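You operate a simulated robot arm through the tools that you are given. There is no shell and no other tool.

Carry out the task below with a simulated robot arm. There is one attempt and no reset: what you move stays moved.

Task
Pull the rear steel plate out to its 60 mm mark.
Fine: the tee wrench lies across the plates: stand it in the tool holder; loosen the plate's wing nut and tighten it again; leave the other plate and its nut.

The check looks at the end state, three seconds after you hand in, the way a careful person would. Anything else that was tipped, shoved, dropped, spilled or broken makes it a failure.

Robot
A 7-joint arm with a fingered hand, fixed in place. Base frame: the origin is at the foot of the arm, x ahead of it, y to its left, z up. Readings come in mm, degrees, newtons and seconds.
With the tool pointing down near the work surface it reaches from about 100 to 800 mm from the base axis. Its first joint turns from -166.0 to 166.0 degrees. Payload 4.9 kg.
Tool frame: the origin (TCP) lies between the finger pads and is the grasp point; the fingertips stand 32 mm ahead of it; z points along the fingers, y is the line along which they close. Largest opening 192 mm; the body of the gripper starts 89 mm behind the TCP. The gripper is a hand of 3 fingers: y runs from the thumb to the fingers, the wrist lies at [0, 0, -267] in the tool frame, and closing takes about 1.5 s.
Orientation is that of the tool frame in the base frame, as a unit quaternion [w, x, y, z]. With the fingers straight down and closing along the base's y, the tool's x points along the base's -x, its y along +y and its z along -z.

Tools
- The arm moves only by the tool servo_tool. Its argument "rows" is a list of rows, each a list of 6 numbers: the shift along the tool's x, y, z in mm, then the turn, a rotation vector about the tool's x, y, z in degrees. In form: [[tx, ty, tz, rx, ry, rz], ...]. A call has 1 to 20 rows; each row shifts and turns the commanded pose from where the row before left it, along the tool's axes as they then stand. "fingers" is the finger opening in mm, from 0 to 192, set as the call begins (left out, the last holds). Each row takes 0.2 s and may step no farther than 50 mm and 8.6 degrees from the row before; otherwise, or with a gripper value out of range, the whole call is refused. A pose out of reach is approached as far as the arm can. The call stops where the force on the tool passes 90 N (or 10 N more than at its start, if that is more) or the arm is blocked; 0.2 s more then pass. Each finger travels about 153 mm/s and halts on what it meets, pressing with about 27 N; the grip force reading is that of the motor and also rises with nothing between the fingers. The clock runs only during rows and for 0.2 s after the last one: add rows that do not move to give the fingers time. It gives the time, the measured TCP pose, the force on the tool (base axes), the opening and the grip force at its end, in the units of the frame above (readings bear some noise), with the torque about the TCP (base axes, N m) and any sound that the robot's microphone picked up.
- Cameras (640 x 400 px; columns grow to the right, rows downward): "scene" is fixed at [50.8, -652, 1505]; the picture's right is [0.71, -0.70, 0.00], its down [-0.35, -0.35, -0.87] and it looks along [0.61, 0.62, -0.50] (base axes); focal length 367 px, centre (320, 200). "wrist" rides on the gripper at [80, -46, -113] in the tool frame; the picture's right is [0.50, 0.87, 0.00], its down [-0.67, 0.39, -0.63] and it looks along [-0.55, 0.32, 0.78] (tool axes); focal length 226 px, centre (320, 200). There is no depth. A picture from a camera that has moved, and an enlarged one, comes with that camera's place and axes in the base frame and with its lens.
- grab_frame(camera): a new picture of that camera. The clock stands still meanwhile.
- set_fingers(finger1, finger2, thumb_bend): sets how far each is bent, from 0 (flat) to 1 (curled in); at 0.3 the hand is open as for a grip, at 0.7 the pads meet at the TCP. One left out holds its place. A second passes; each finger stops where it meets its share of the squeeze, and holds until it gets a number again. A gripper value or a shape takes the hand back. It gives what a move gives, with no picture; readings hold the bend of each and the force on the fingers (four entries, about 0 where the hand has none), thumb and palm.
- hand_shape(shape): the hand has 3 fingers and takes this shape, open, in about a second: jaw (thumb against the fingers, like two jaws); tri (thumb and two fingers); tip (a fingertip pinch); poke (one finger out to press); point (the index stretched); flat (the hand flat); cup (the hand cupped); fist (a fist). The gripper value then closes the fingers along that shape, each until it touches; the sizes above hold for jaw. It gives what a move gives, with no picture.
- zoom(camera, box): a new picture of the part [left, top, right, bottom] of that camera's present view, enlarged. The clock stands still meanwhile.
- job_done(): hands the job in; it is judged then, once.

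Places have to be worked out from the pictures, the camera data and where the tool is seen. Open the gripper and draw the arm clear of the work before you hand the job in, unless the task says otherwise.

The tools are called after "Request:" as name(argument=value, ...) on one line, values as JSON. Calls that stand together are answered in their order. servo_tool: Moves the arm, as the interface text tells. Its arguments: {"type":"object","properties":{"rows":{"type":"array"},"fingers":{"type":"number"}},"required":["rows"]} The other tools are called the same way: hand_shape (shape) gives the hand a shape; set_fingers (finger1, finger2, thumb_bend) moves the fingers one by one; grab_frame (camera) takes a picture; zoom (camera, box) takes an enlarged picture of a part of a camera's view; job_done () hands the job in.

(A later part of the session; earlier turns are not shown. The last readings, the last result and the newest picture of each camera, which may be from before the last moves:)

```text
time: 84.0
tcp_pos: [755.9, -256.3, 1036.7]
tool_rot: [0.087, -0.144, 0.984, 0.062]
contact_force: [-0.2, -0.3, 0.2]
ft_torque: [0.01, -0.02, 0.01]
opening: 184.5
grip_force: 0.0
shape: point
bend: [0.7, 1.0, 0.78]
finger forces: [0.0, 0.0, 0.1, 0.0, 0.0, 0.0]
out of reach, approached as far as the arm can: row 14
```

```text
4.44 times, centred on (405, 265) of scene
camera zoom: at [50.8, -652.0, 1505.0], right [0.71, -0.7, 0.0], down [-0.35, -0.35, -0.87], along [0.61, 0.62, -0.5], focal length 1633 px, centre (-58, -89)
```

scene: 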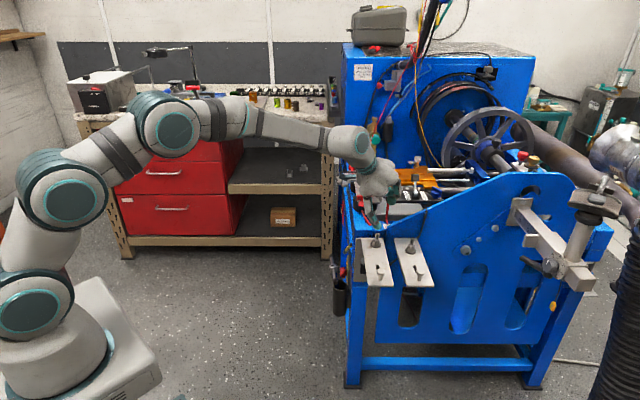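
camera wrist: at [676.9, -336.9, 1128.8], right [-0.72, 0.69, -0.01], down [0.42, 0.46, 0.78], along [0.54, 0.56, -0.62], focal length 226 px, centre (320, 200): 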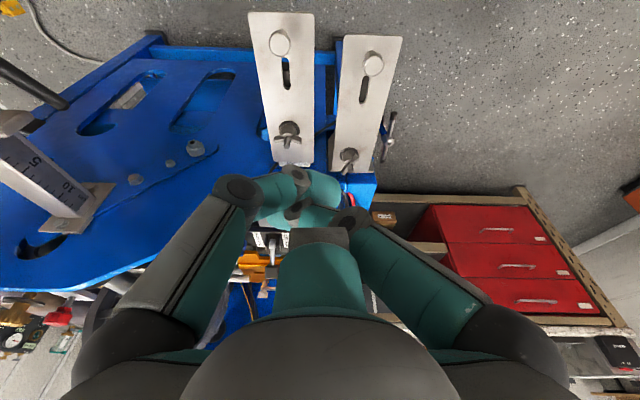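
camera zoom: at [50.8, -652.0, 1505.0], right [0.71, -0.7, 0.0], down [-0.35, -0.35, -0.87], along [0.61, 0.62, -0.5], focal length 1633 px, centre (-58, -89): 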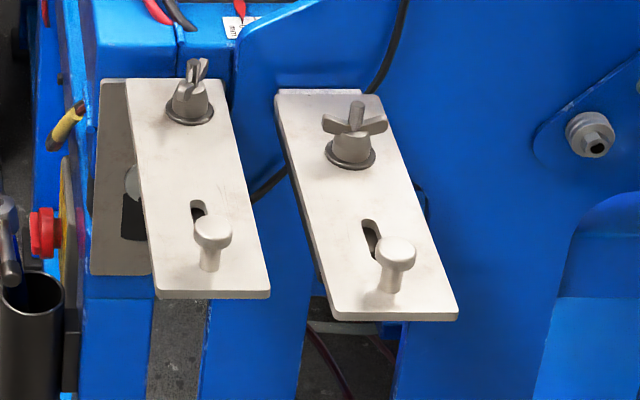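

The hand went back to the last named shape, so I command jaw with 70 mm opening. I also zoom on the uncovered strip.

Request:
hand_shape(shape="jaw")

Request:
zoom(camera="wrist", box=[255, 110, 335, 190])

Request:
zoom(camera="scene", box=[396, 234, 420, 252])

```text
time: 84.9
tcp_pos: [756.5, -256.0, 1035.8]
tool_rot: [0.087, -0.141, 0.984, 0.061]
contact_force: [0.5, 0.0, 0.6]
ft_torque: [0.03, 0.04, 0.0]
opening: 191.9
grip_force: 0.1
shape: jaw
bend: [0.3, 0.3, 0.3]
finger forces: [0.0, 0.1, 0.0, 0.1, 0.0, 0.0]
```

```text
5.00 times, centred on (295, 150) of wrist
camera zoom: at [676.9, -336.8, 1128.4], right [-0.72, 0.69, -0.01], down [0.42, 0.46, 0.78], along [0.54, 0.56, -0.62], focal length 1130 px, centre (445, 450)
```

zoom: 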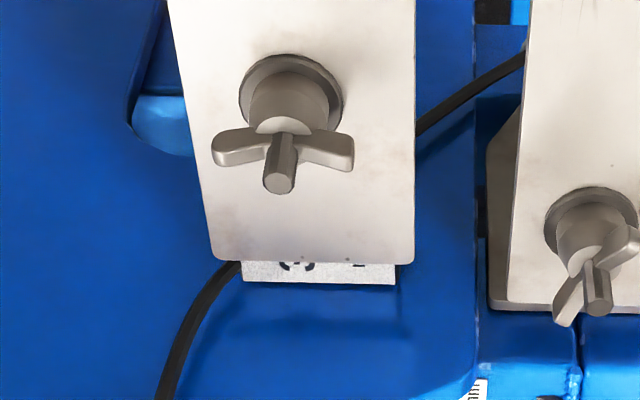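

```text
16.00 times, centred on (408, 243) of scene
camera zoom: at [50.8, -652.0, 1505.0], right [0.71, -0.7, 0.0], down [-0.35, -0.35, -0.87], along [0.61, 0.62, -0.5], focal length 5878 px, centre (-1088, -488)
```

zoom: 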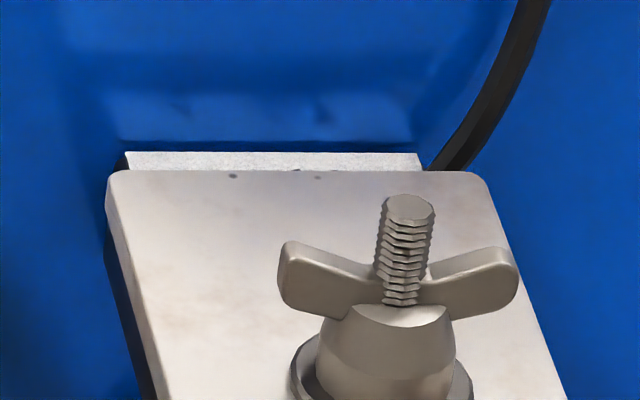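

A numbered label with a tick is partly uncovered. I now move the open hand above knob B (now near (779, -305)) and check the pose.

Request:
servo_tool(rows=[[2, -14, 24, 0, 0, 0], [2, -14, 24, 0, 0, 0], [2, -14, 24, 0, 0, 0], [2, -14, 24, 0, 0, 0], [0, 0, 0, 0, 0, 0]], fingers=70)

Request:
grab_frame(camera="wrist")

Request:
zoom(camera="scene", box=[360, 210, 450, 300])

```text
time: 86.1
tcp_pos: [769.4, -291.5, 943.2]
tool_rot: [0.088, -0.142, 0.984, 0.062]
contact_force: [-0.3, -0.5, -0.4]
ft_torque: [-0.03, -0.01, 0.01]
opening: 70.7
grip_force: 0.0
shape: jaw
bend: [0.43, 0.43, 0.7]
finger forces: [0.0, 0.1, 0.1, 0.1, 0.0, 0.0]
out of reach, approached as far as the arm can: row 3, 4
```

```text
taken
camera wrist: at [690.6, -372.6, 1034.4], right [-0.72, 0.69, -0.01], down [0.43, 0.46, 0.78], along [0.54, 0.56, -0.62], focal length 226 px, centre (320, 200)
```

wrist: 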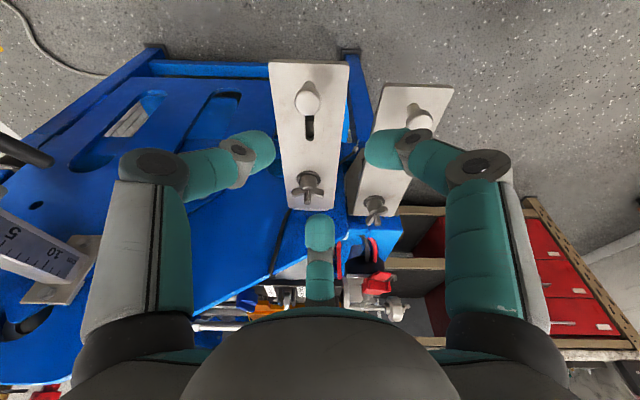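

```text
4.44 times, centred on (405, 255) of scene
camera zoom: at [50.8, -652.0, 1505.0], right [0.71, -0.7, 0.0], down [-0.35, -0.35, -0.87], along [0.61, 0.62, -0.5], focal length 1633 px, centre (-58, -44)
```

zoom: 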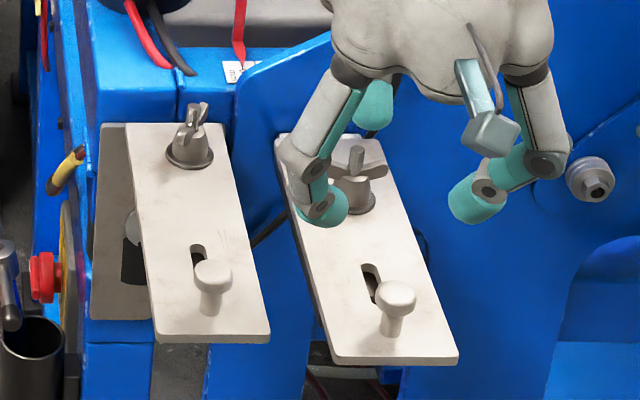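

The commanded pose drifted past reach at this height, so I change the tilt to point radially outward (15°), which gives more reach, and re-read the pose.

Request:
servo_tool(rows=[[0, 0, 0, 7.24, -0.63, 0], [0, 0, 0, 7.24, -0.63, 0], [0, 0, 0, 0, 0, 0], [0, 0, 0, 0, 0, 0]], fingers=56)

```text
time: 87.1
tcp_pos: [796.9, -301.8, 946.6]
tool_rot: [0.114, -0.129, 0.983, -0.062]
contact_force: [0.9, 0.2, 0.8]
ft_torque: [-0.02, -0.01, 0.01]
opening: 55.8
grip_force: 0.1
shape: jaw
bend: [0.48, 0.48, 0.7]
finger forces: [0.0, 0.0, 0.1, 0.1, 0.0, 0.0]
out of reach, approached as far as the arm can: row 1, 2
```

Pose is now (797, -302, 947) as commanded. I move down to hover over knob B at z≈880.

Request:
servo_tool(rows=[[12.8, 5.2, 19.4, 0, 0, 0], [12.8, 5.2, 19.4, 0, 0, 0], [12.8, 5.2, 19.4, 0, 0, 0], [0, 0, 0, 0, 0, 0]])

Request:
grab_frame(camera="wrist")

Request:
zoom(camera="scene", box=[370, 230, 440, 300])

```text
time: 88.1
tcp_pos: [800.4, -314.5, 882.0]
tool_rot: [0.113, -0.13, 0.983, -0.061]
contact_force: [-0.2, 0.1, 0.7]
ft_torque: [-0.01, 0.01, 0.02]
opening: 56.1
grip_force: 0.1
shape: jaw
bend: [0.79, 0.48, 0.7]
finger forces: [0.7, 0.1, 0.0, 0.1, 0.0, 0.0]
out of reach, approached as far as the arm can: row 1, 2, 3
```

```text
taken
camera wrist: at [709.3, -368.7, 983.9], right [-0.68, 0.7, -0.23], down [0.39, 0.61, 0.69], along [0.62, 0.38, -0.68], focal length 226 px, centre (320, 200)
```

wrist: 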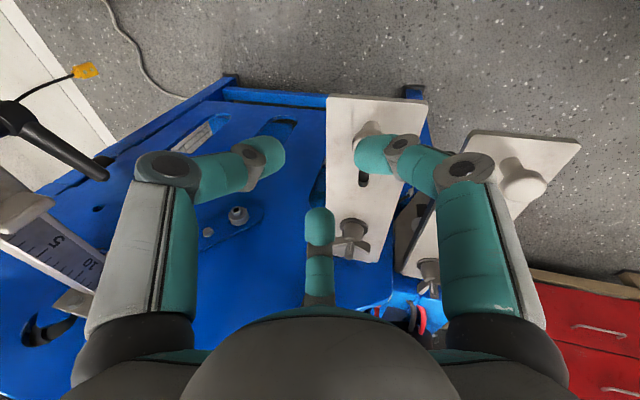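

```text
5.71 times, centred on (405, 265) of scene
camera zoom: at [50.8, -652.0, 1505.0], right [0.71, -0.7, 0.0], down [-0.35, -0.35, -0.87], along [0.61, 0.62, -0.5], focal length 2099 px, centre (-166, -171)
```

zoom: 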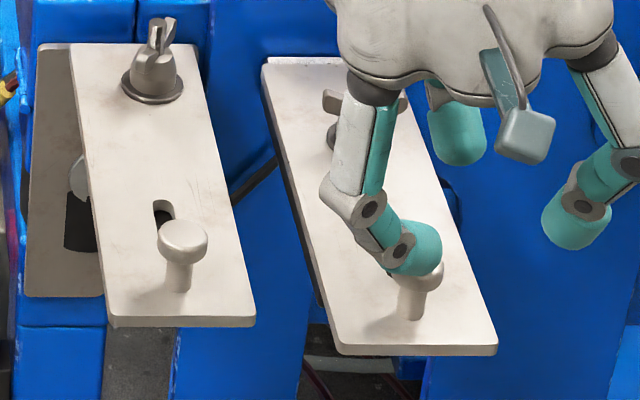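

The command is still beyond reach and finger 1 brushes the knob head lightly. I back up and inward to re-synchronise the command with the real pose.

Request:
servo_tool(rows=[[-6.4, -4.4, -29, 0, 0, 0], [16.6, 8, -20.4, 0, 0, 0], [20, 8, -5, 0, 0, 0], [0, 0, 0, 0, 0, 0], [0, 0, 0, 0, 0, 0]])

```text
time: 89.3
tcp_pos: [790.5, -321.0, 932.6]
tool_rot: [0.114, -0.129, 0.983, -0.06]
contact_force: [0.0, 0.3, 0.4]
ft_torque: [-0.02, 0.02, 0.02]
opening: 55.8
grip_force: 0.1
shape: jaw
bend: [0.48, 0.48, 0.7]
finger forces: [0.0, 0.1, 0.1, 0.1, 0.0, 0.1]
out of reach, approached as far as the arm can: row 2, 3
```

Still short of the command; I move further inward.

Request:
servo_tool(rows=[[24.2, 21.5, -8.6, 0, 0, 0], [24.2, 21.5, -8.6, 0, 0, 0], [0, 0, 0, 0, 0, 0]])

```text
time: 90.1
tcp_pos: [792.5, -314.6, 942.6]
tool_rot: [0.113, -0.13, 0.983, -0.06]
contact_force: [0.4, 0.1, -0.4]
ft_torque: [-0.02, -0.01, -0.01]
opening: 56.3
grip_force: 0.0
shape: jaw
bend: [0.48, 0.48, 0.7]
finger forces: [0.1, 0.1, 0.0, 0.0, 0.0, 0.0]
out of reach, approached as far as the arm can: row 1, 2
```

The arm is evidently against a joint limit in this orientation, not out of distance. By the hand's 3-fold symmetry I can turn +120° about the tool axis for the same finger pattern; I start with 40° and watch.

Request:
servo_tool(rows=[[0, 0, 0, 0, 0, 8], [0, 0, 0, 0, 0, 8], [0, 0, 0, 0, 0, 8], [0, 0, 0, 0, 0, 8], [0, 0, 0, 0, 0, 8], [0, 0, 0, 0, 0, 0], [0, 0, 0, 0, 0, 0]])

Request:
grab_frame(camera="scene")

```text
time: 91.7
tcp_pos: [792.6, -316.5, 942.9]
tool_rot: [0.129, 0.216, 0.968, -0.018]
contact_force: [-0.1, 0.4, 0.5]
ft_torque: [0.01, -0.05, -0.01]
opening: 56.1
grip_force: 0.2
shape: jaw
bend: [0.48, 0.48, 0.7]
finger forces: [0.0, 0.0, 0.0, 0.0, 0.0, 0.0]
```

```text
taken
```

scene: 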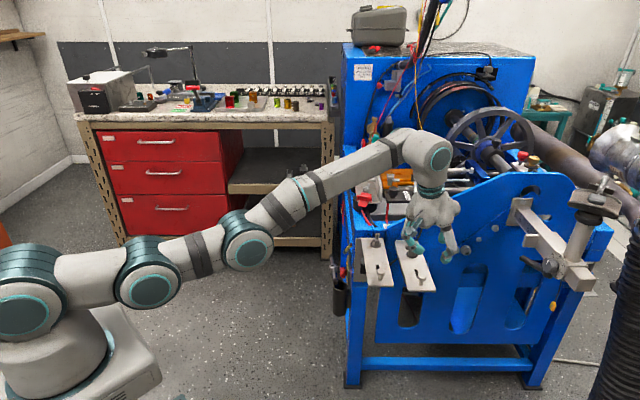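

Now it responds: the commanded and actual poses agree again. In this orientation the fingers sit at az 5°, 125° and 245° — fine for the knob. I move to hover above knob B at z≈880.

Request:
servo_tool(rows=[[13.6, 0.87, 18.1, 0, 0, 0], [13.6, 0.87, 18.1, 0, 0, 0], [13.6, 0.87, 18.1, 0, 0, 0], [0, 0, 0, 0, 0, 0]])

Request:
grab_frame(camera="wrist")

Request:
zoom(camera="scene", box=[370, 220, 440, 300])

```text
time: 92.7
tcp_pos: [799.3, -314.3, 883.4]
tool_rot: [0.128, 0.215, 0.968, -0.018]
contact_force: [-0.1, 0.4, -0.3]
ft_torque: [0.0, 0.0, 0.01]
opening: 56.0
grip_force: 0.0
shape: jaw
bend: [0.48, 0.48, 0.7]
finger forces: [0.0, 0.0, 0.0, 0.0, 0.0, 0.0]
out of reach, approached as far as the arm can: row 1, 2, 3
```

```text
taken
camera wrist: at [684.0, -312.4, 972.8], right [-0.07, 0.99, -0.11], down [0.6, 0.13, 0.79], along [0.8, -0.01, -0.6], focal length 226 px, centre (320, 200)
```

wrist: 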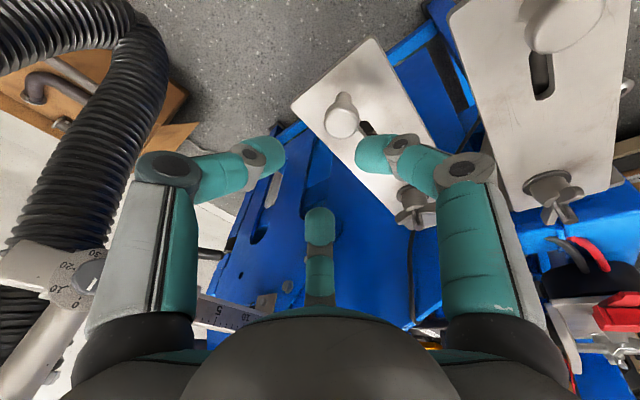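

```text
5.00 times, centred on (405, 260) of scene
camera zoom: at [50.8, -652.0, 1505.0], right [0.71, -0.7, 0.0], down [-0.35, -0.35, -0.87], along [0.61, 0.62, -0.5], focal length 1837 px, centre (-105, -100)
```

zoom: 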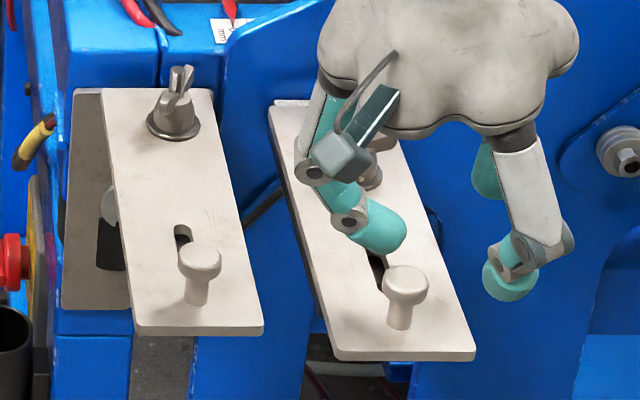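

Moving inward is still refused; some joint is at its stop. I raise the hand and turn the tool back toward the earlier orientation (Y toward az −13°) to unwind the arm.

Request:
servo_tool(rows=[[0, 0, -20, 0, 0, 0], [0, 0, -25, 0, 0, 0], [0, 0, -25, 0, 0, 0], [0, 0, -25, 0, 0, 0], [0, 0, 0, 0, 0, 8], [0, 0, 0, 0, 0, 8], [0, 0, 0, 0, 0, 8], [0, 0, 0, 0, 0, 8], [0, 0, 0, 0, 0, 8], [0, 0, 0, 0, 0, 8], [0, 0, 0, 0, 0, 8], [0, 0, 0, 0, 0, 8], [0, 0, 0, 0, 0, 8], [0, 0, 0, 0, 0, 0]])

Request:
grab_frame(camera="scene")

```text
time: 95.7
tcp_pos: [787.8, -308.9, 977.2]
tool_rot: [0.113, 0.744, 0.656, 0.06]
contact_force: [0.0, -0.6, 0.3]
ft_torque: [-0.06, 0.03, -0.03]
opening: 55.9
grip_force: 0.1
shape: jaw
bend: [0.48, 0.48, 0.7]
finger forces: [0.0, 0.0, 0.0, 0.1, 0.0, 0.1]
out of reach, approached as far as the arm can: row 1, 2, 3
```

```text
taken
```

scene: 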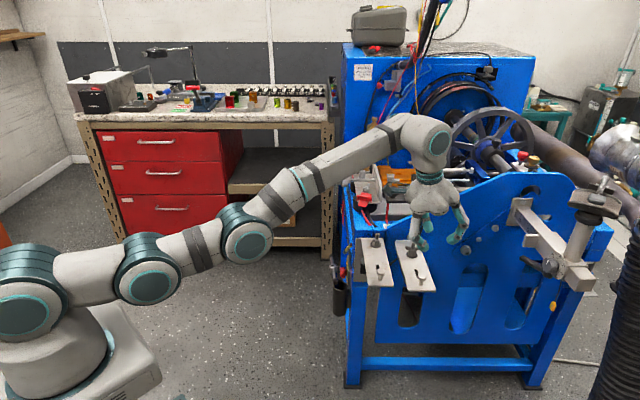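

The elbow has swung low, which blocks inward motion. I try moving up and inward in this orientation to see whether the arm can fold back.

Request:
servo_tool(rows=[[2, -17.4, -26.3, 0, 0, 0], [2, -17.4, -26.3, 0, 0, 0], [2, -17.4, -26.3, 0, 0, 0], [0, 0, 0, 0, 0, 0], [0, 0, 0, 0, 0, 0]])

Request:
grab_frame(camera="scene")

```text
time: 96.9
tcp_pos: [766.8, -308.8, 1051.6]
tool_rot: [0.114, 0.743, 0.657, 0.061]
contact_force: [0.7, 0.1, -0.7]
ft_torque: [0.03, -0.02, 0.01]
opening: 56.0
grip_force: 0.0
shape: jaw
bend: [0.48, 0.48, 0.7]
finger forces: [0.1, 0.0, 0.1, 0.1, 0.0, 0.0]
out of reach, approached as far as the arm can: row 1, 2, 3
```

```text
taken
```

scene: 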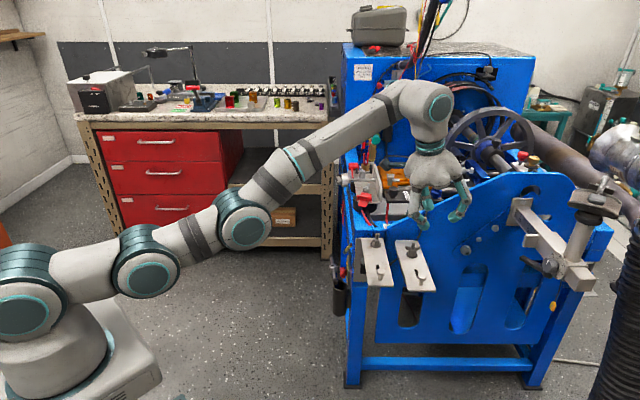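

The arm is now almost straight with the elbow low. I probe by reducing the tilt 8° and moving straight inward a little to see which motion it accepts.

Request:
servo_tool(rows=[[0, 0, 0, 7.78, 1.86, 0], [0, 0, 0, 0, 0, 0], [0, -20, 5, 0, 0, 0], [0, -20, 5, 0, 0, 0], [0, 0, 0, 0, 0, 0], [0, 0, 0, 0, 0, 0]])

Request:
grab_frame(camera="scene")

```text
time: 98.3
tcp_pos: [731.1, -307.9, 1039.7]
tool_rot: [0.052, 0.748, 0.661, 0.027]
contact_force: [-0.2, 1.0, 0.4]
ft_torque: [-0.01, 0.01, 0.01]
opening: 56.0
grip_force: 0.1
shape: jaw
bend: [0.48, 0.48, 0.7]
finger forces: [0.1, 0.0, 0.1, 0.0, 0.1, 0.1]
out of reach, approached as far as the arm can: row 1, 4
```

```text
taken
```

scene: 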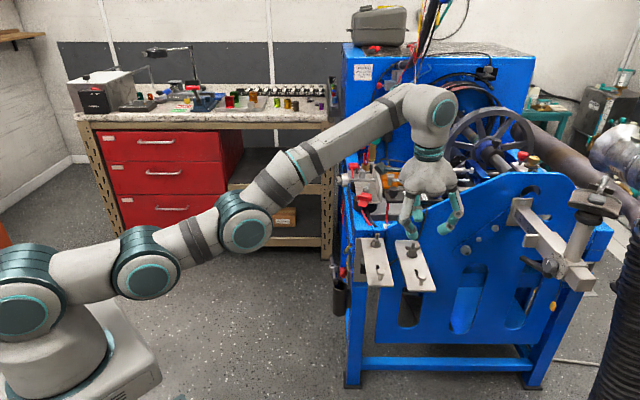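

It accepts inward motion with less tilt. I now go up and inward along a long diagonal so the arm can fold with its elbow up again.

Request:
servo_tool(rows=[[6.1, -19.7, -29.3, 0, 0, 0], [6.1, -19.7, -29.3, 0, 0, 0], [6.1, -19.7, -29.3, 0, 0, 0], [6.1, -19.7, -29.3, 0, 0, 0], [6.1, -19.7, -29.3, 0, 0, 0], [6.1, -19.7, -29.3, 0, 0, 0], [0, 0, 0, 0, 0, 0], [0, 0, 0, 0, 0, 0]])

Request:
grab_frame(camera="scene")

```text
time: 100.1
tcp_pos: [578.7, -241.2, 1192.9]
tool_rot: [0.054, 0.748, 0.661, 0.028]
contact_force: [0.1, -0.4, -0.1]
ft_torque: [-0.02, -0.01, -0.02]
opening: 56.0
grip_force: 0.0
shape: jaw
bend: [0.48, 0.48, 0.7]
finger forces: [0.0, 0.1, 0.0, 0.0, 0.1, 0.0]
out of reach, approached as far as the arm can: row 1
```

```text
taken
```

scene: 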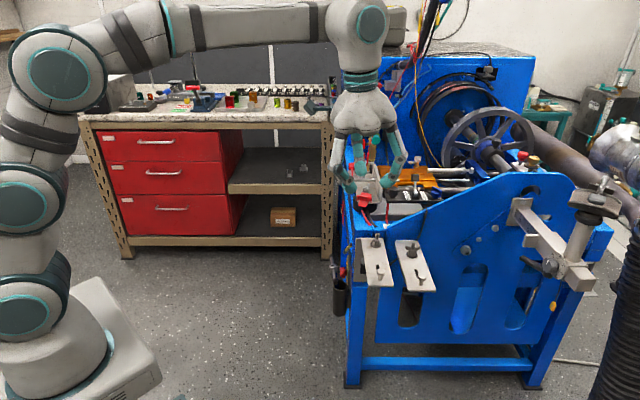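

The arm has folded elbow-up again. I now descend at a smaller radius first, restoring the 15° outward tilt, and only then reach out to knob B at low height.

Request:
servo_tool(rows=[[-0.75, 8.4, 33.4, 0, 0, 0], [-0.75, 8.4, 33.4, 0, 0, 0], [-0.75, 8.4, 33.4, 0, 0, 0], [-0.75, 8.4, 33.4, 0, 0, 0], [-0.75, 8.4, 33.4, 0, 0, 0], [-0.75, 8.4, 33.4, 0, 0, 0], [0, 0, 0, -7.78, -1.86, 0], [-4.5, 3.7, 29.7, 0, 0, 0], [-4.5, 3.7, 29.7, 0, 0, 0], [-4.5, 3.7, 29.7, 0, 0, 0], [-4.5, 3.7, 29.7, 0, 0, 0], [0, 0, 0, 0, 0, 0]])

Request:
grab_frame(camera="scene")

Request:
grab_frame(camera="wrist")

```text
time: 102.7
tcp_pos: [691.2, -291.7, 889.4]
tool_rot: [0.115, 0.743, 0.657, 0.062]
contact_force: [0.4, -0.7, -0.6]
ft_torque: [0.02, 0.01, -0.03]
opening: 56.0
grip_force: 0.1
shape: jaw
bend: [0.48, 0.48, 0.7]
finger forces: [0.0, 0.0, 0.0, 0.0, 0.1, 0.0]
```

```text
taken
```

scene: 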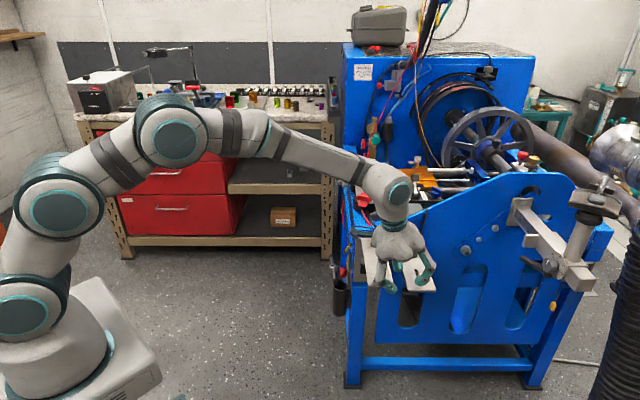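

```text
taken
camera wrist: at [630.9, -197.2, 983.8], right [0.9, 0.4, 0.19], down [0.13, -0.65, 0.75], along [0.42, -0.65, -0.64], focal length 226 px, centre (320, 200)
```

wrist: 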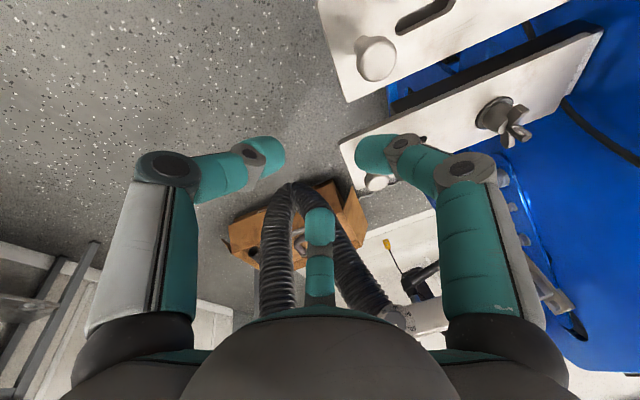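

Elbow-up and well inside reach. I extend outward to hover over knob B.

Request:
servo_tool(rows=[[-0.1, 26.5, 4.7, 0, 0, 0], [-0.1, 26.5, 4.7, 0, 0, 0], [-0.1, 26.5, 4.7, 0, 0, 0], [0, 0, 0, 0, 0, 0]], fingers=64)

Request:
grab_frame(camera="wrist")

Request:
zoom(camera="scene", box=[370, 220, 440, 300])

```text
time: 103.7
tcp_pos: [772.5, -301.3, 895.6]
tool_rot: [0.115, 0.743, 0.657, 0.06]
contact_force: [-0.2, 0.1, 0.2]
ft_torque: [0.0, 0.05, 0.0]
opening: 63.6
grip_force: 0.1
shape: jaw
bend: [0.46, 0.46, 0.7]
finger forces: [0.0, 0.0, 0.0, 0.1, 0.0, 0.0]
```

```text
taken
camera wrist: at [711.0, -207.2, 989.9], right [0.9, 0.4, 0.19], down [0.13, -0.65, 0.75], along [0.42, -0.65, -0.64], focal length 226 px, centre (320, 200)
```

wrist: 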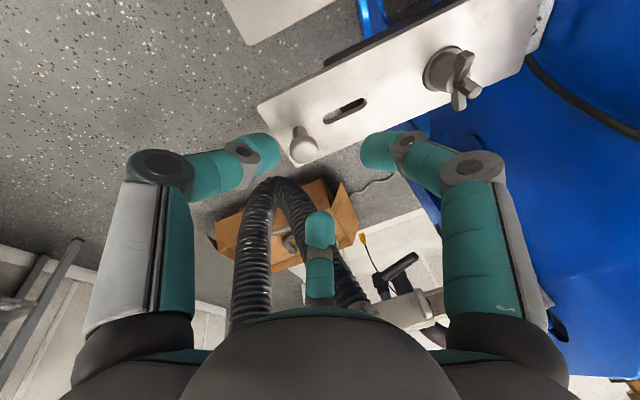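

```text
5.00 times, centred on (405, 260) of scene
camera zoom: at [50.8, -652.0, 1505.0], right [0.71, -0.7, 0.0], down [-0.35, -0.35, -0.87], along [0.61, 0.62, -0.5], focal length 1837 px, centre (-105, -100)
```

zoom: 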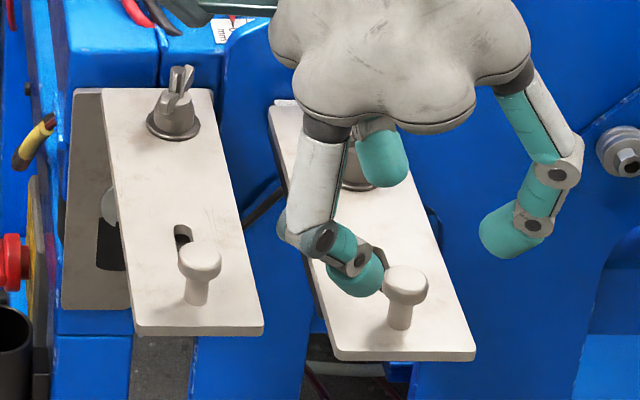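

Hovering without trouble. I zoom to fix knob B's exact position.

Request:
zoom(camera="wrist", box=[260, 100, 360, 200])

Request:
zoom(camera="scene", box=[395, 255, 435, 295])

Request:
zoom(camera="wrist", box=[480, 0, 580, 80])

```text
4.00 times, centred on (310, 150) of wrist
camera zoom: at [711.0, -207.2, 989.9], right [0.9, 0.4, 0.19], down [0.13, -0.65, 0.75], along [0.42, -0.65, -0.64], focal length 904 px, centre (360, 400)
```

zoom: 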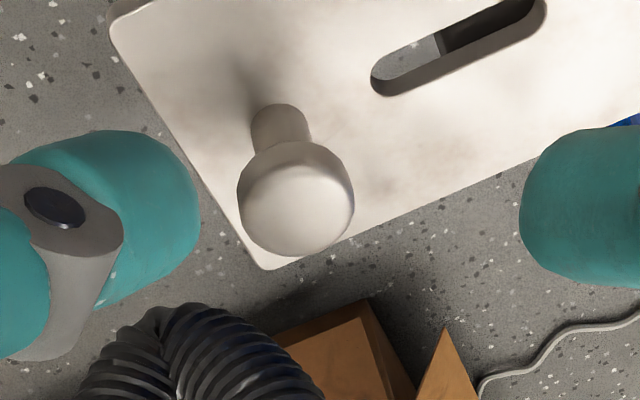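

```text
10.00 times, centred on (415, 275) of scene
camera zoom: at [50.8, -652.0, 1505.0], right [0.71, -0.7, 0.0], down [-0.35, -0.35, -0.87], along [0.61, 0.62, -0.5], focal length 3674 px, centre (-630, -550)
```

zoom: 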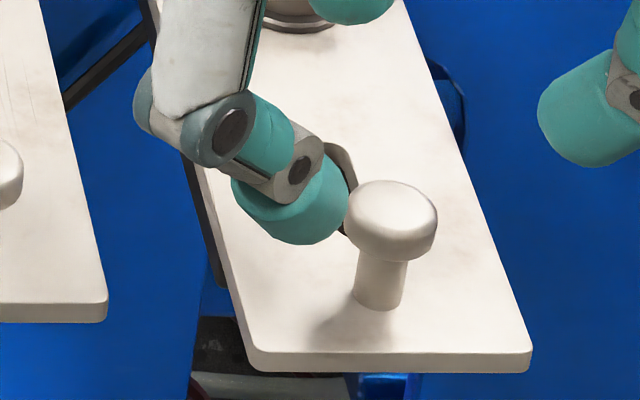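

```text
5.00 times, centred on (530, 40) of wrist
camera zoom: at [711.0, -207.2, 989.9], right [0.9, 0.4, 0.19], down [0.13, -0.65, 0.75], along [0.42, -0.65, -0.64], focal length 1130 px, centre (-730, 1000)
```

zoom: 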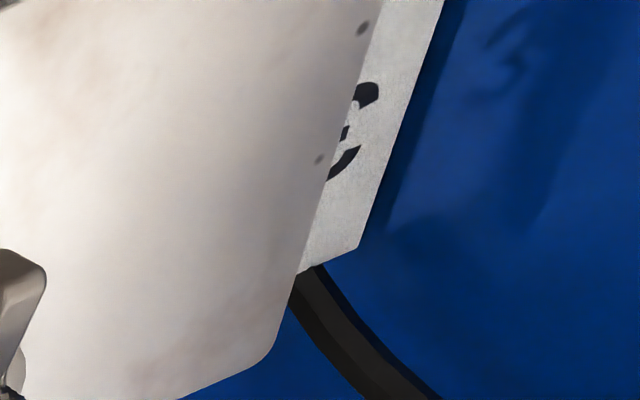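

Knob B axis is at about (774.5, -307). I descend around it with the hand open 64 mm.

Request:
servo_tool(rows=[[-0.1, -3.5, 9.3, 0, 0, 0], [-0.1, -3.5, 9.3, 0, 0, 0], [-0.1, -3.5, 9.3, 0, 0, 0], [-0.1, -3.5, 9.3, 0, 0, 0], [0, 0, 0, 0, 0, 0]])

Request:
zoom(camera="wrist", box=[220, 80, 420, 260])

Request:
zoom(camera="scene", box=[380, 240, 440, 300])

```text
time: 104.9
tcp_pos: [766.7, -303.8, 857.0]
tool_rot: [0.115, 0.743, 0.656, 0.061]
contact_force: [0.5, 0.7, 1.0]
ft_torque: [0.03, 0.02, 0.01]
opening: 63.4
grip_force: 0.1
shape: jaw
bend: [0.46, 0.46, 0.7]
finger forces: [0.1, 0.0, 0.0, 0.0, 0.1, 0.0]
```

```text
2.22 times, centred on (320, 170) of wrist
camera zoom: at [706.0, -209.8, 950.9], right [0.9, 0.4, 0.19], down [0.13, -0.65, 0.75], along [0.42, -0.65, -0.64], focal length 502 px, centre (320, 267)
```

zoom: 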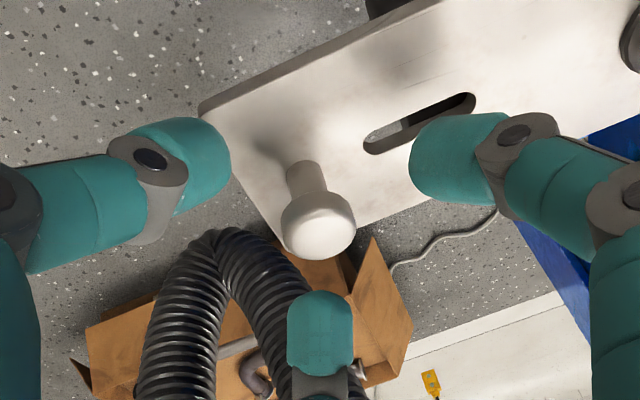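

```text
6.67 times, centred on (410, 270) of scene
camera zoom: at [50.8, -652.0, 1505.0], right [0.71, -0.7, 0.0], down [-0.35, -0.35, -0.87], along [0.61, 0.62, -0.5], focal length 2449 px, centre (-280, -267)
```

zoom: 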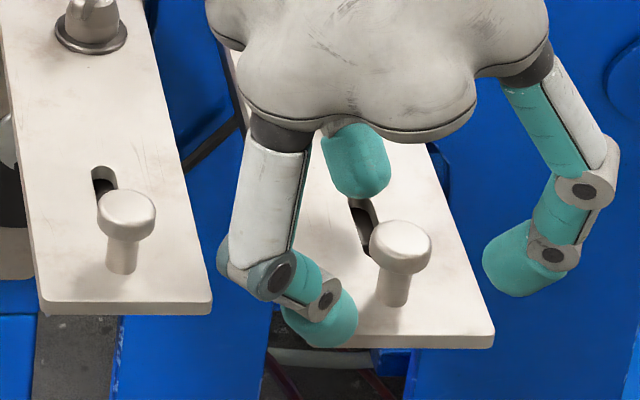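

The knob head is centred between the three tips. I close on it.

Request:
servo_tool(rows=[[0, 0, 0, 0, 0, 0], [0, 0, 0, 0, 0, 0], [0, 0, 0, 0, 0, 0], [0, 0, 0, 0, 0, 0], [0, 0, 0, 0, 0, 0], [0, 0, 0, 0, 0, 0]], fingers=8)

Request:
zoom(camera="scene", box=[380, 230, 440, 300])

Request:
zoom(camera="wrist", box=[220, 60, 420, 260])

```text
time: 106.3
tcp_pos: [766.6, -304.9, 855.2]
tool_rot: [0.115, 0.743, 0.657, 0.06]
contact_force: [2.6, -0.3, -8.4]
ft_torque: [0.0, -0.06, 0.01]
opening: 17.8
grip_force: 27.0
shape: jaw
bend: [0.74, 0.74, 0.7]
finger forces: [23.2, 23.6, 0.0, 0.0, 24.0, 0.0]
```

```text
5.71 times, centred on (410, 265) of scene
camera zoom: at [50.8, -652.0, 1505.0], right [0.71, -0.7, 0.0], down [-0.35, -0.35, -0.87], along [0.61, 0.62, -0.5], focal length 2099 px, centre (-194, -171)
```

zoom: 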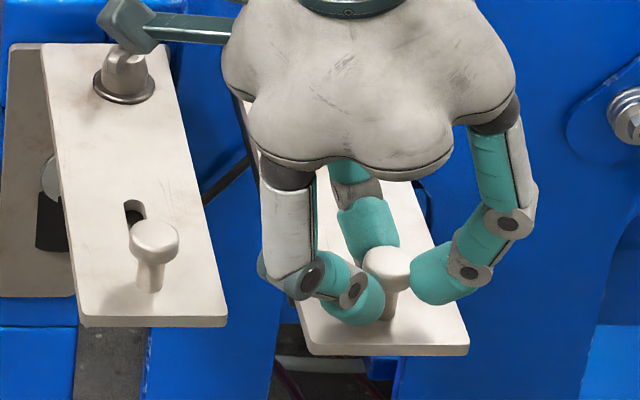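

```text
2.00 times, centred on (320, 160) of wrist
camera zoom: at [705.9, -209.7, 950.2], right [0.9, 0.4, 0.19], down [0.13, -0.65, 0.75], along [0.42, -0.65, -0.64], focal length 452 px, centre (320, 280)
```

zoom: 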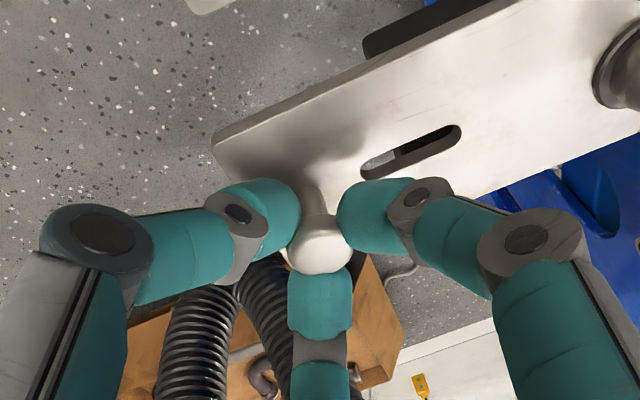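

Firm grip on the knob (24 N per finger). I pull 25 mm along the plate (−u) slowly.

Request:
servo_tool(rows=[[-3.92, -3.07, -0.54, 0, 0, 0], [-3.92, -3.07, -0.54, 0, 0, 0], [-3.92, -3.07, -0.54, 0, 0, 0], [-3.92, -3.07, -0.54, 0, 0, 0], [-3.92, -3.07, -0.54, 0, 0, 0], [0, 0, 0, 0, 0, 0]])

Request:
grab_frame(camera="wrist")

Request:
zoom(camera="scene", box=[370, 220, 440, 310])

```text
time: 107.7
tcp_pos: [747.7, -321.0, 856.2]
tool_rot: [0.116, 0.742, 0.657, 0.061]
contact_force: [5.3, -5.4, -10.2]
ft_torque: [-0.06, -0.12, 0.0]
opening: 17.7
grip_force: 26.8
shape: jaw
bend: [0.74, 0.74, 0.7]
finger forces: [22.7, 26.6, 0.1, 0.1, 23.0, 0.0]
```

```text
taken
camera wrist: at [687.2, -227.4, 950.2], right [0.9, 0.4, 0.19], down [0.13, -0.65, 0.75], along [0.42, -0.65, -0.64], focal length 226 px, centre (320, 200)
```

wrist: 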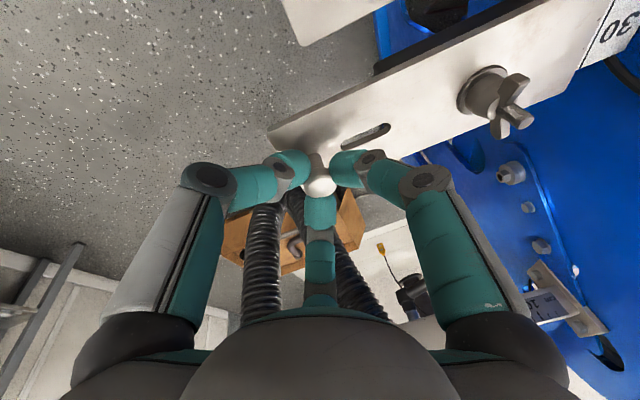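

```text
4.44 times, centred on (405, 265) of scene
camera zoom: at [50.8, -652.0, 1505.0], right [0.71, -0.7, 0.0], down [-0.35, -0.35, -0.87], along [0.61, 0.62, -0.5], focal length 1633 px, centre (-58, -89)
```

zoom: 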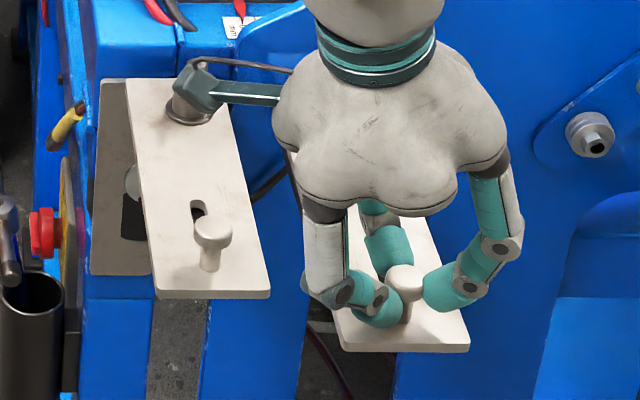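

The plate slides and the scale shows "30". I zoom in there.

Request:
zoom(camera="wrist", box=[550, 0, 640, 80])

Request:
zoom(camera="scene", box=[385, 220, 425, 260])

```text
5.00 times, centred on (595, 40) of wrist
camera zoom: at [687.2, -227.4, 950.2], right [0.9, 0.4, 0.19], down [0.13, -0.65, 0.75], along [0.42, -0.65, -0.64], focal length 1130 px, centre (-1055, 1000)
```

zoom: 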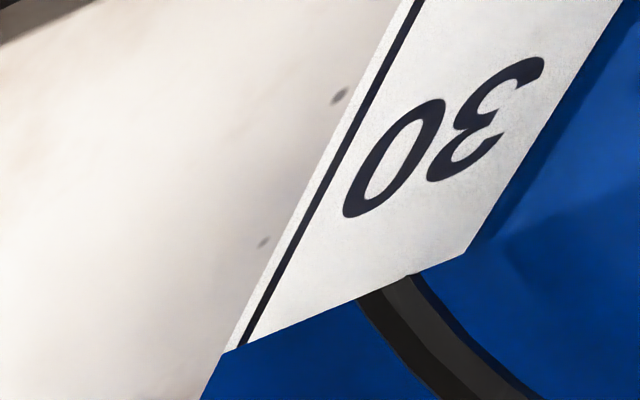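

```text
10.00 times, centred on (405, 240) of scene
camera zoom: at [50.8, -652.0, 1505.0], right [0.71, -0.7, 0.0], down [-0.35, -0.35, -0.87], along [0.61, 0.62, -0.5], focal length 3674 px, centre (-530, -200)
```

zoom: 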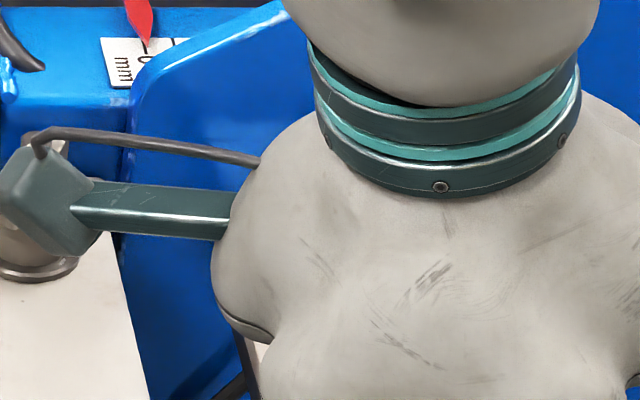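

The "30" line with its label is exposed; correcting for plate thickness, the plate edge is now at ~43 mm. I pull 15 mm more and look again.

Request:
servo_tool(rows=[[-3.92, -3.07, -0.54, 0, 0, 0], [-3.92, -3.07, -0.54, 0, 0, 0], [-3.92, -3.07, -0.54, 0, 0, 0], [0, 0, 0, 0, 0, 0], [0, 0, 0, 0, 0, 0]])

Request:
zoom(camera="wrist", box=[540, 0, 640, 80])

Request:
zoom(camera="scene", box=[370, 220, 440, 310])

```text
time: 108.9
tcp_pos: [737.2, -332.2, 856.2]
tool_rot: [0.115, 0.743, 0.656, 0.061]
contact_force: [5.4, -8.9, -8.0]
ft_torque: [-0.18, -0.13, 0.0]
opening: 17.4
grip_force: 26.7
shape: jaw
bend: [0.74, 0.74, 0.7]
finger forces: [22.6, 28.2, 0.1, 0.0, 23.5, 0.0]
```

```text
5.00 times, centred on (590, 40) of wrist
camera zoom: at [676.5, -237.6, 950.1], right [0.9, 0.4, 0.19], down [0.13, -0.65, 0.75], along [0.42, -0.65, -0.64], focal length 1130 px, centre (-1030, 1000)
```

zoom: 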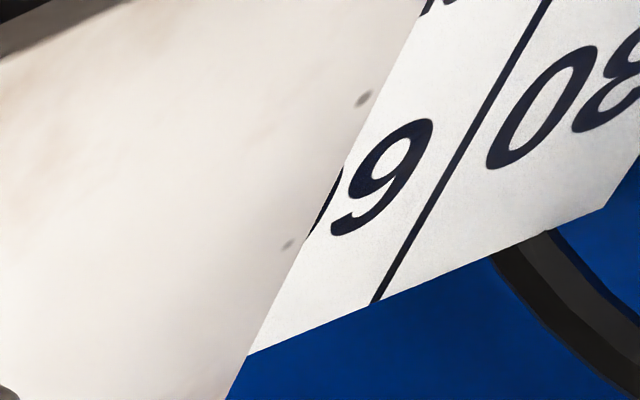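

```text
4.44 times, centred on (405, 265) of scene
camera zoom: at [50.8, -652.0, 1505.0], right [0.71, -0.7, 0.0], down [-0.35, -0.35, -0.87], along [0.61, 0.62, -0.5], focal length 1633 px, centre (-58, -89)
```

zoom: 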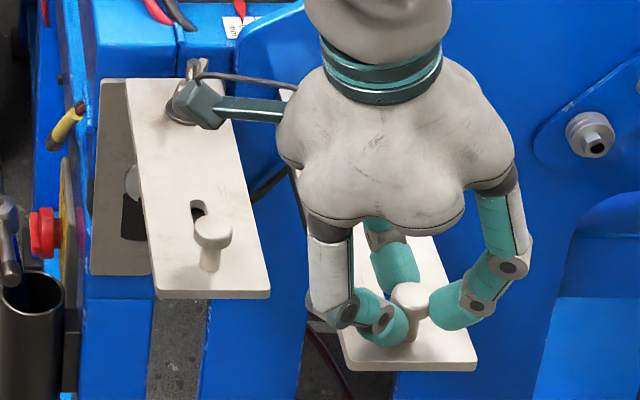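

"60" is emerging next to its line; by my measure the edge stands at about 56–58 mm. I pull 2.5 mm more (easing the side force), then release to measure with a view along the edge.

Request:
servo_tool(rows=[[-1.3, -0.4, 0, 0, 0, 0], [-1.3, -0.4, 0, 0, 0, 0], [0, 0, 0, 0, 0, 0], [0, 0, 0, 0, 0, 0]])

Request:
zoom(camera="wrist", box=[540, 0, 640, 80])

```text
time: 109.9
tcp_pos: [735.4, -333.6, 854.9]
tool_rot: [0.115, 0.743, 0.657, 0.061]
contact_force: [2.3, 0.4, -6.0]
ft_torque: [0.04, -0.1, -0.01]
opening: 17.4
grip_force: 27.0
shape: jaw
bend: [0.74, 0.74, 0.7]
finger forces: [26.0, 24.3, 0.0, 0.0, 25.7, 0.0]
```

```text
5.00 times, centred on (590, 40) of wrist
camera zoom: at [675.6, -239.5, 950.1], right [0.9, 0.4, 0.19], down [0.13, -0.65, 0.75], along [0.42, -0.65, -0.64], focal length 1130 px, centre (-1030, 1000)
```

zoom: 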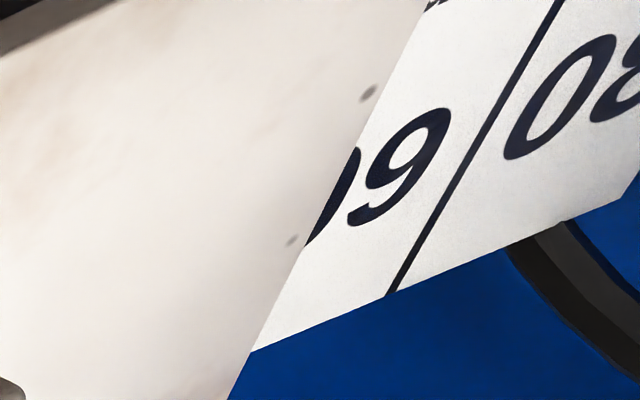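

Now I release the knob, opening to 64 mm, and lift straight up.

Request:
servo_tool(rows=[[0, 0, 0, 0, 0, 0], [0, 0, 0, 0, 0, 0], [0, 0, 0, 0, 0, 0], [0, 0, 0, 0, 0, 0]], fingers=64)

Request:
servo_tool(rows=[[-0.6, 2.5, -9.7, 0, 0, 0], [-0.6, 2.5, -9.7, 0, 0, 0], [-0.6, 2.5, -9.7, 0, 0, 0], [-0.6, 2.5, -9.7, 0, 0, 0], [-1.2, 5, -19.4, 0, 0, 0], [-1.2, 5, -19.4, 0, 0, 0], [0, 0, 0, 0, 0, 0]])

Request:
zoom(camera="scene", box=[370, 220, 440, 310])

```text
time: 110.9
tcp_pos: [736.7, -333.5, 855.7]
tool_rot: [0.115, 0.743, 0.657, 0.06]
contact_force: [0.4, 0.7, 0.5]
ft_torque: [0.04, -0.01, 0.0]
opening: 63.5
grip_force: 0.0
shape: jaw
bend: [0.46, 0.46, 0.7]
finger forces: [0.0, 0.0, 0.1, 0.2, 0.0, 0.1]
```

```text
time: 112.5
tcp_pos: [735.8, -334.8, 935.1]
tool_rot: [0.115, 0.743, 0.657, 0.061]
contact_force: [0.2, 0.5, -0.7]
ft_torque: [0.0, -0.01, -0.05]
opening: 63.8
grip_force: 0.1
shape: jaw
bend: [0.46, 0.46, 0.7]
finger forces: [0.0, 0.0, 0.0, 0.0, 0.0, 0.0]
```

```text
4.44 times, centred on (405, 265) of scene
camera zoom: at [50.8, -652.0, 1505.0], right [0.71, -0.7, 0.0], down [-0.35, -0.35, -0.87], along [0.61, 0.62, -0.5], focal length 1633 px, centre (-58, -89)
```

zoom: 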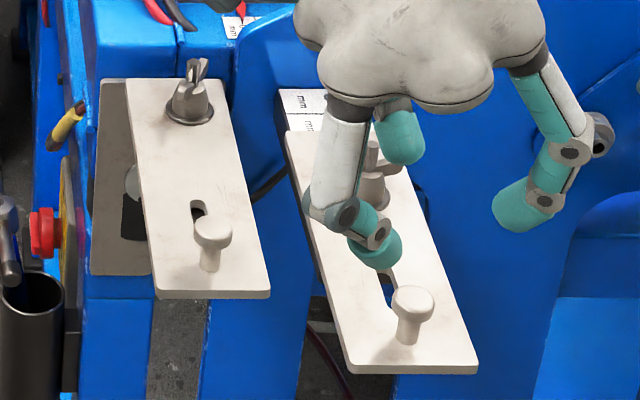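

The scale strip is now clearly exposed. I move the wrist camera to the +y side to look along the plate's inner edge, to read the mark without parallax.

Request:
servo_tool(rows=[[30.9, 3.8, -1.5, 0, 0, 0], [30.9, 3.8, -1.5, 0, 0, 0], [30.9, 3.8, -1.5, 0, 0, 0], [30.9, 3.8, -1.5, 0, 0, 0], [30.9, 3.8, -1.5, 0, 0, 0], [30.9, 3.8, -1.5, 0, 0, 0], [30.9, 3.8, -1.5, 0, 0, 0], [30.9, 3.8, -1.5, 0, 0, 0], [30.9, 3.8, -1.5, 0, 0, 0], [0, 0, 0, 0, 0, 0]])

Request:
grab_frame(camera="wrist")

Request:
zoom(camera="scene", box=[385, 225, 435, 305])

```text
time: 114.7
tcp_pos: [800.4, -60.4, 941.1]
tool_rot: [0.116, 0.743, 0.657, 0.06]
contact_force: [-0.4, -0.7, 0.2]
ft_torque: [-0.01, -0.02, 0.01]
opening: 63.7
grip_force: 0.0
shape: jaw
bend: [0.46, 0.46, 0.7]
finger forces: [0.0, 0.0, 0.0, 0.0, 0.0, 0.0]
```

```text
taken
camera wrist: at [740.6, 33.1, 1034.6], right [0.9, 0.4, 0.19], down [0.13, -0.65, 0.75], along [0.42, -0.65, -0.64], focal length 226 px, centre (320, 200)
```

wrist: 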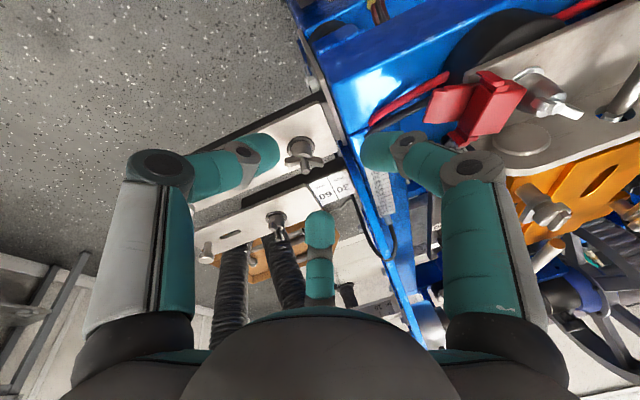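

```text
5.00 times, centred on (410, 265) of scene
camera zoom: at [50.8, -652.0, 1505.0], right [0.71, -0.7, 0.0], down [-0.35, -0.35, -0.87], along [0.61, 0.62, -0.5], focal length 1837 px, centre (-130, -125)
```

zoom: 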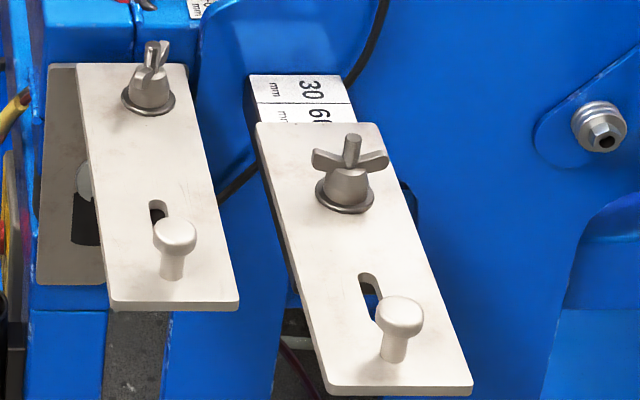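

Request:
zoom(camera="wrist", box=[280, 160, 370, 230])

Request:
zoom(camera="wrist", box=[300, 170, 350, 215])

Request:
zoom(camera="scene", box=[400, 236, 425, 256])

```text
5.71 times, centred on (325, 195) of wrist
camera zoom: at [740.6, 33.1, 1034.6], right [0.9, 0.4, 0.19], down [0.13, -0.65, 0.75], along [0.42, -0.65, -0.64], focal length 1292 px, centre (291, 229)
```

zoom: 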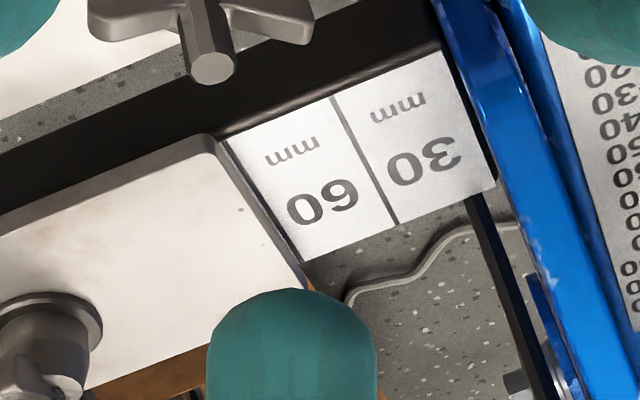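

```text
8.89 times, centred on (325, 192) of wrist
camera zoom: at [740.6, 33.1, 1034.6], right [0.9, 0.4, 0.19], down [0.13, -0.65, 0.75], along [0.42, -0.65, -0.64], focal length 2009 px, centre (276, 267)
```

zoom: 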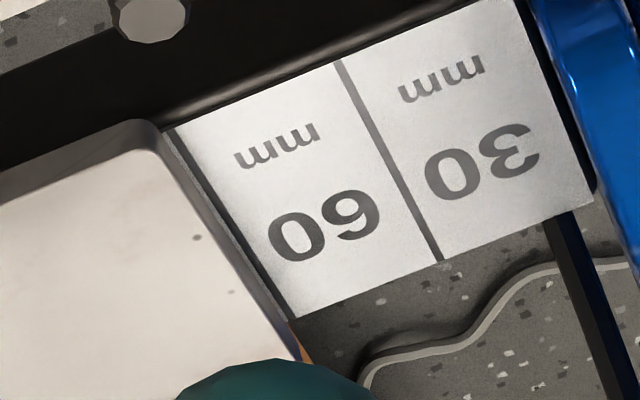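

```text
16.00 times, centred on (412, 246) of scene
camera zoom: at [50.8, -652.0, 1505.0], right [0.71, -0.7, 0.0], down [-0.35, -0.35, -0.87], along [0.61, 0.62, -0.5], focal length 5878 px, centre (-1160, -536)
```

zoom: 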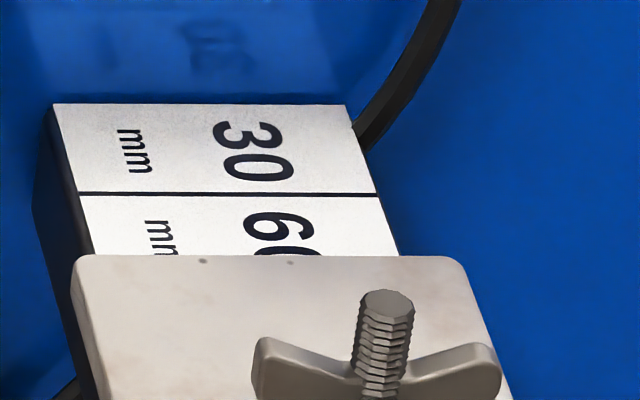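

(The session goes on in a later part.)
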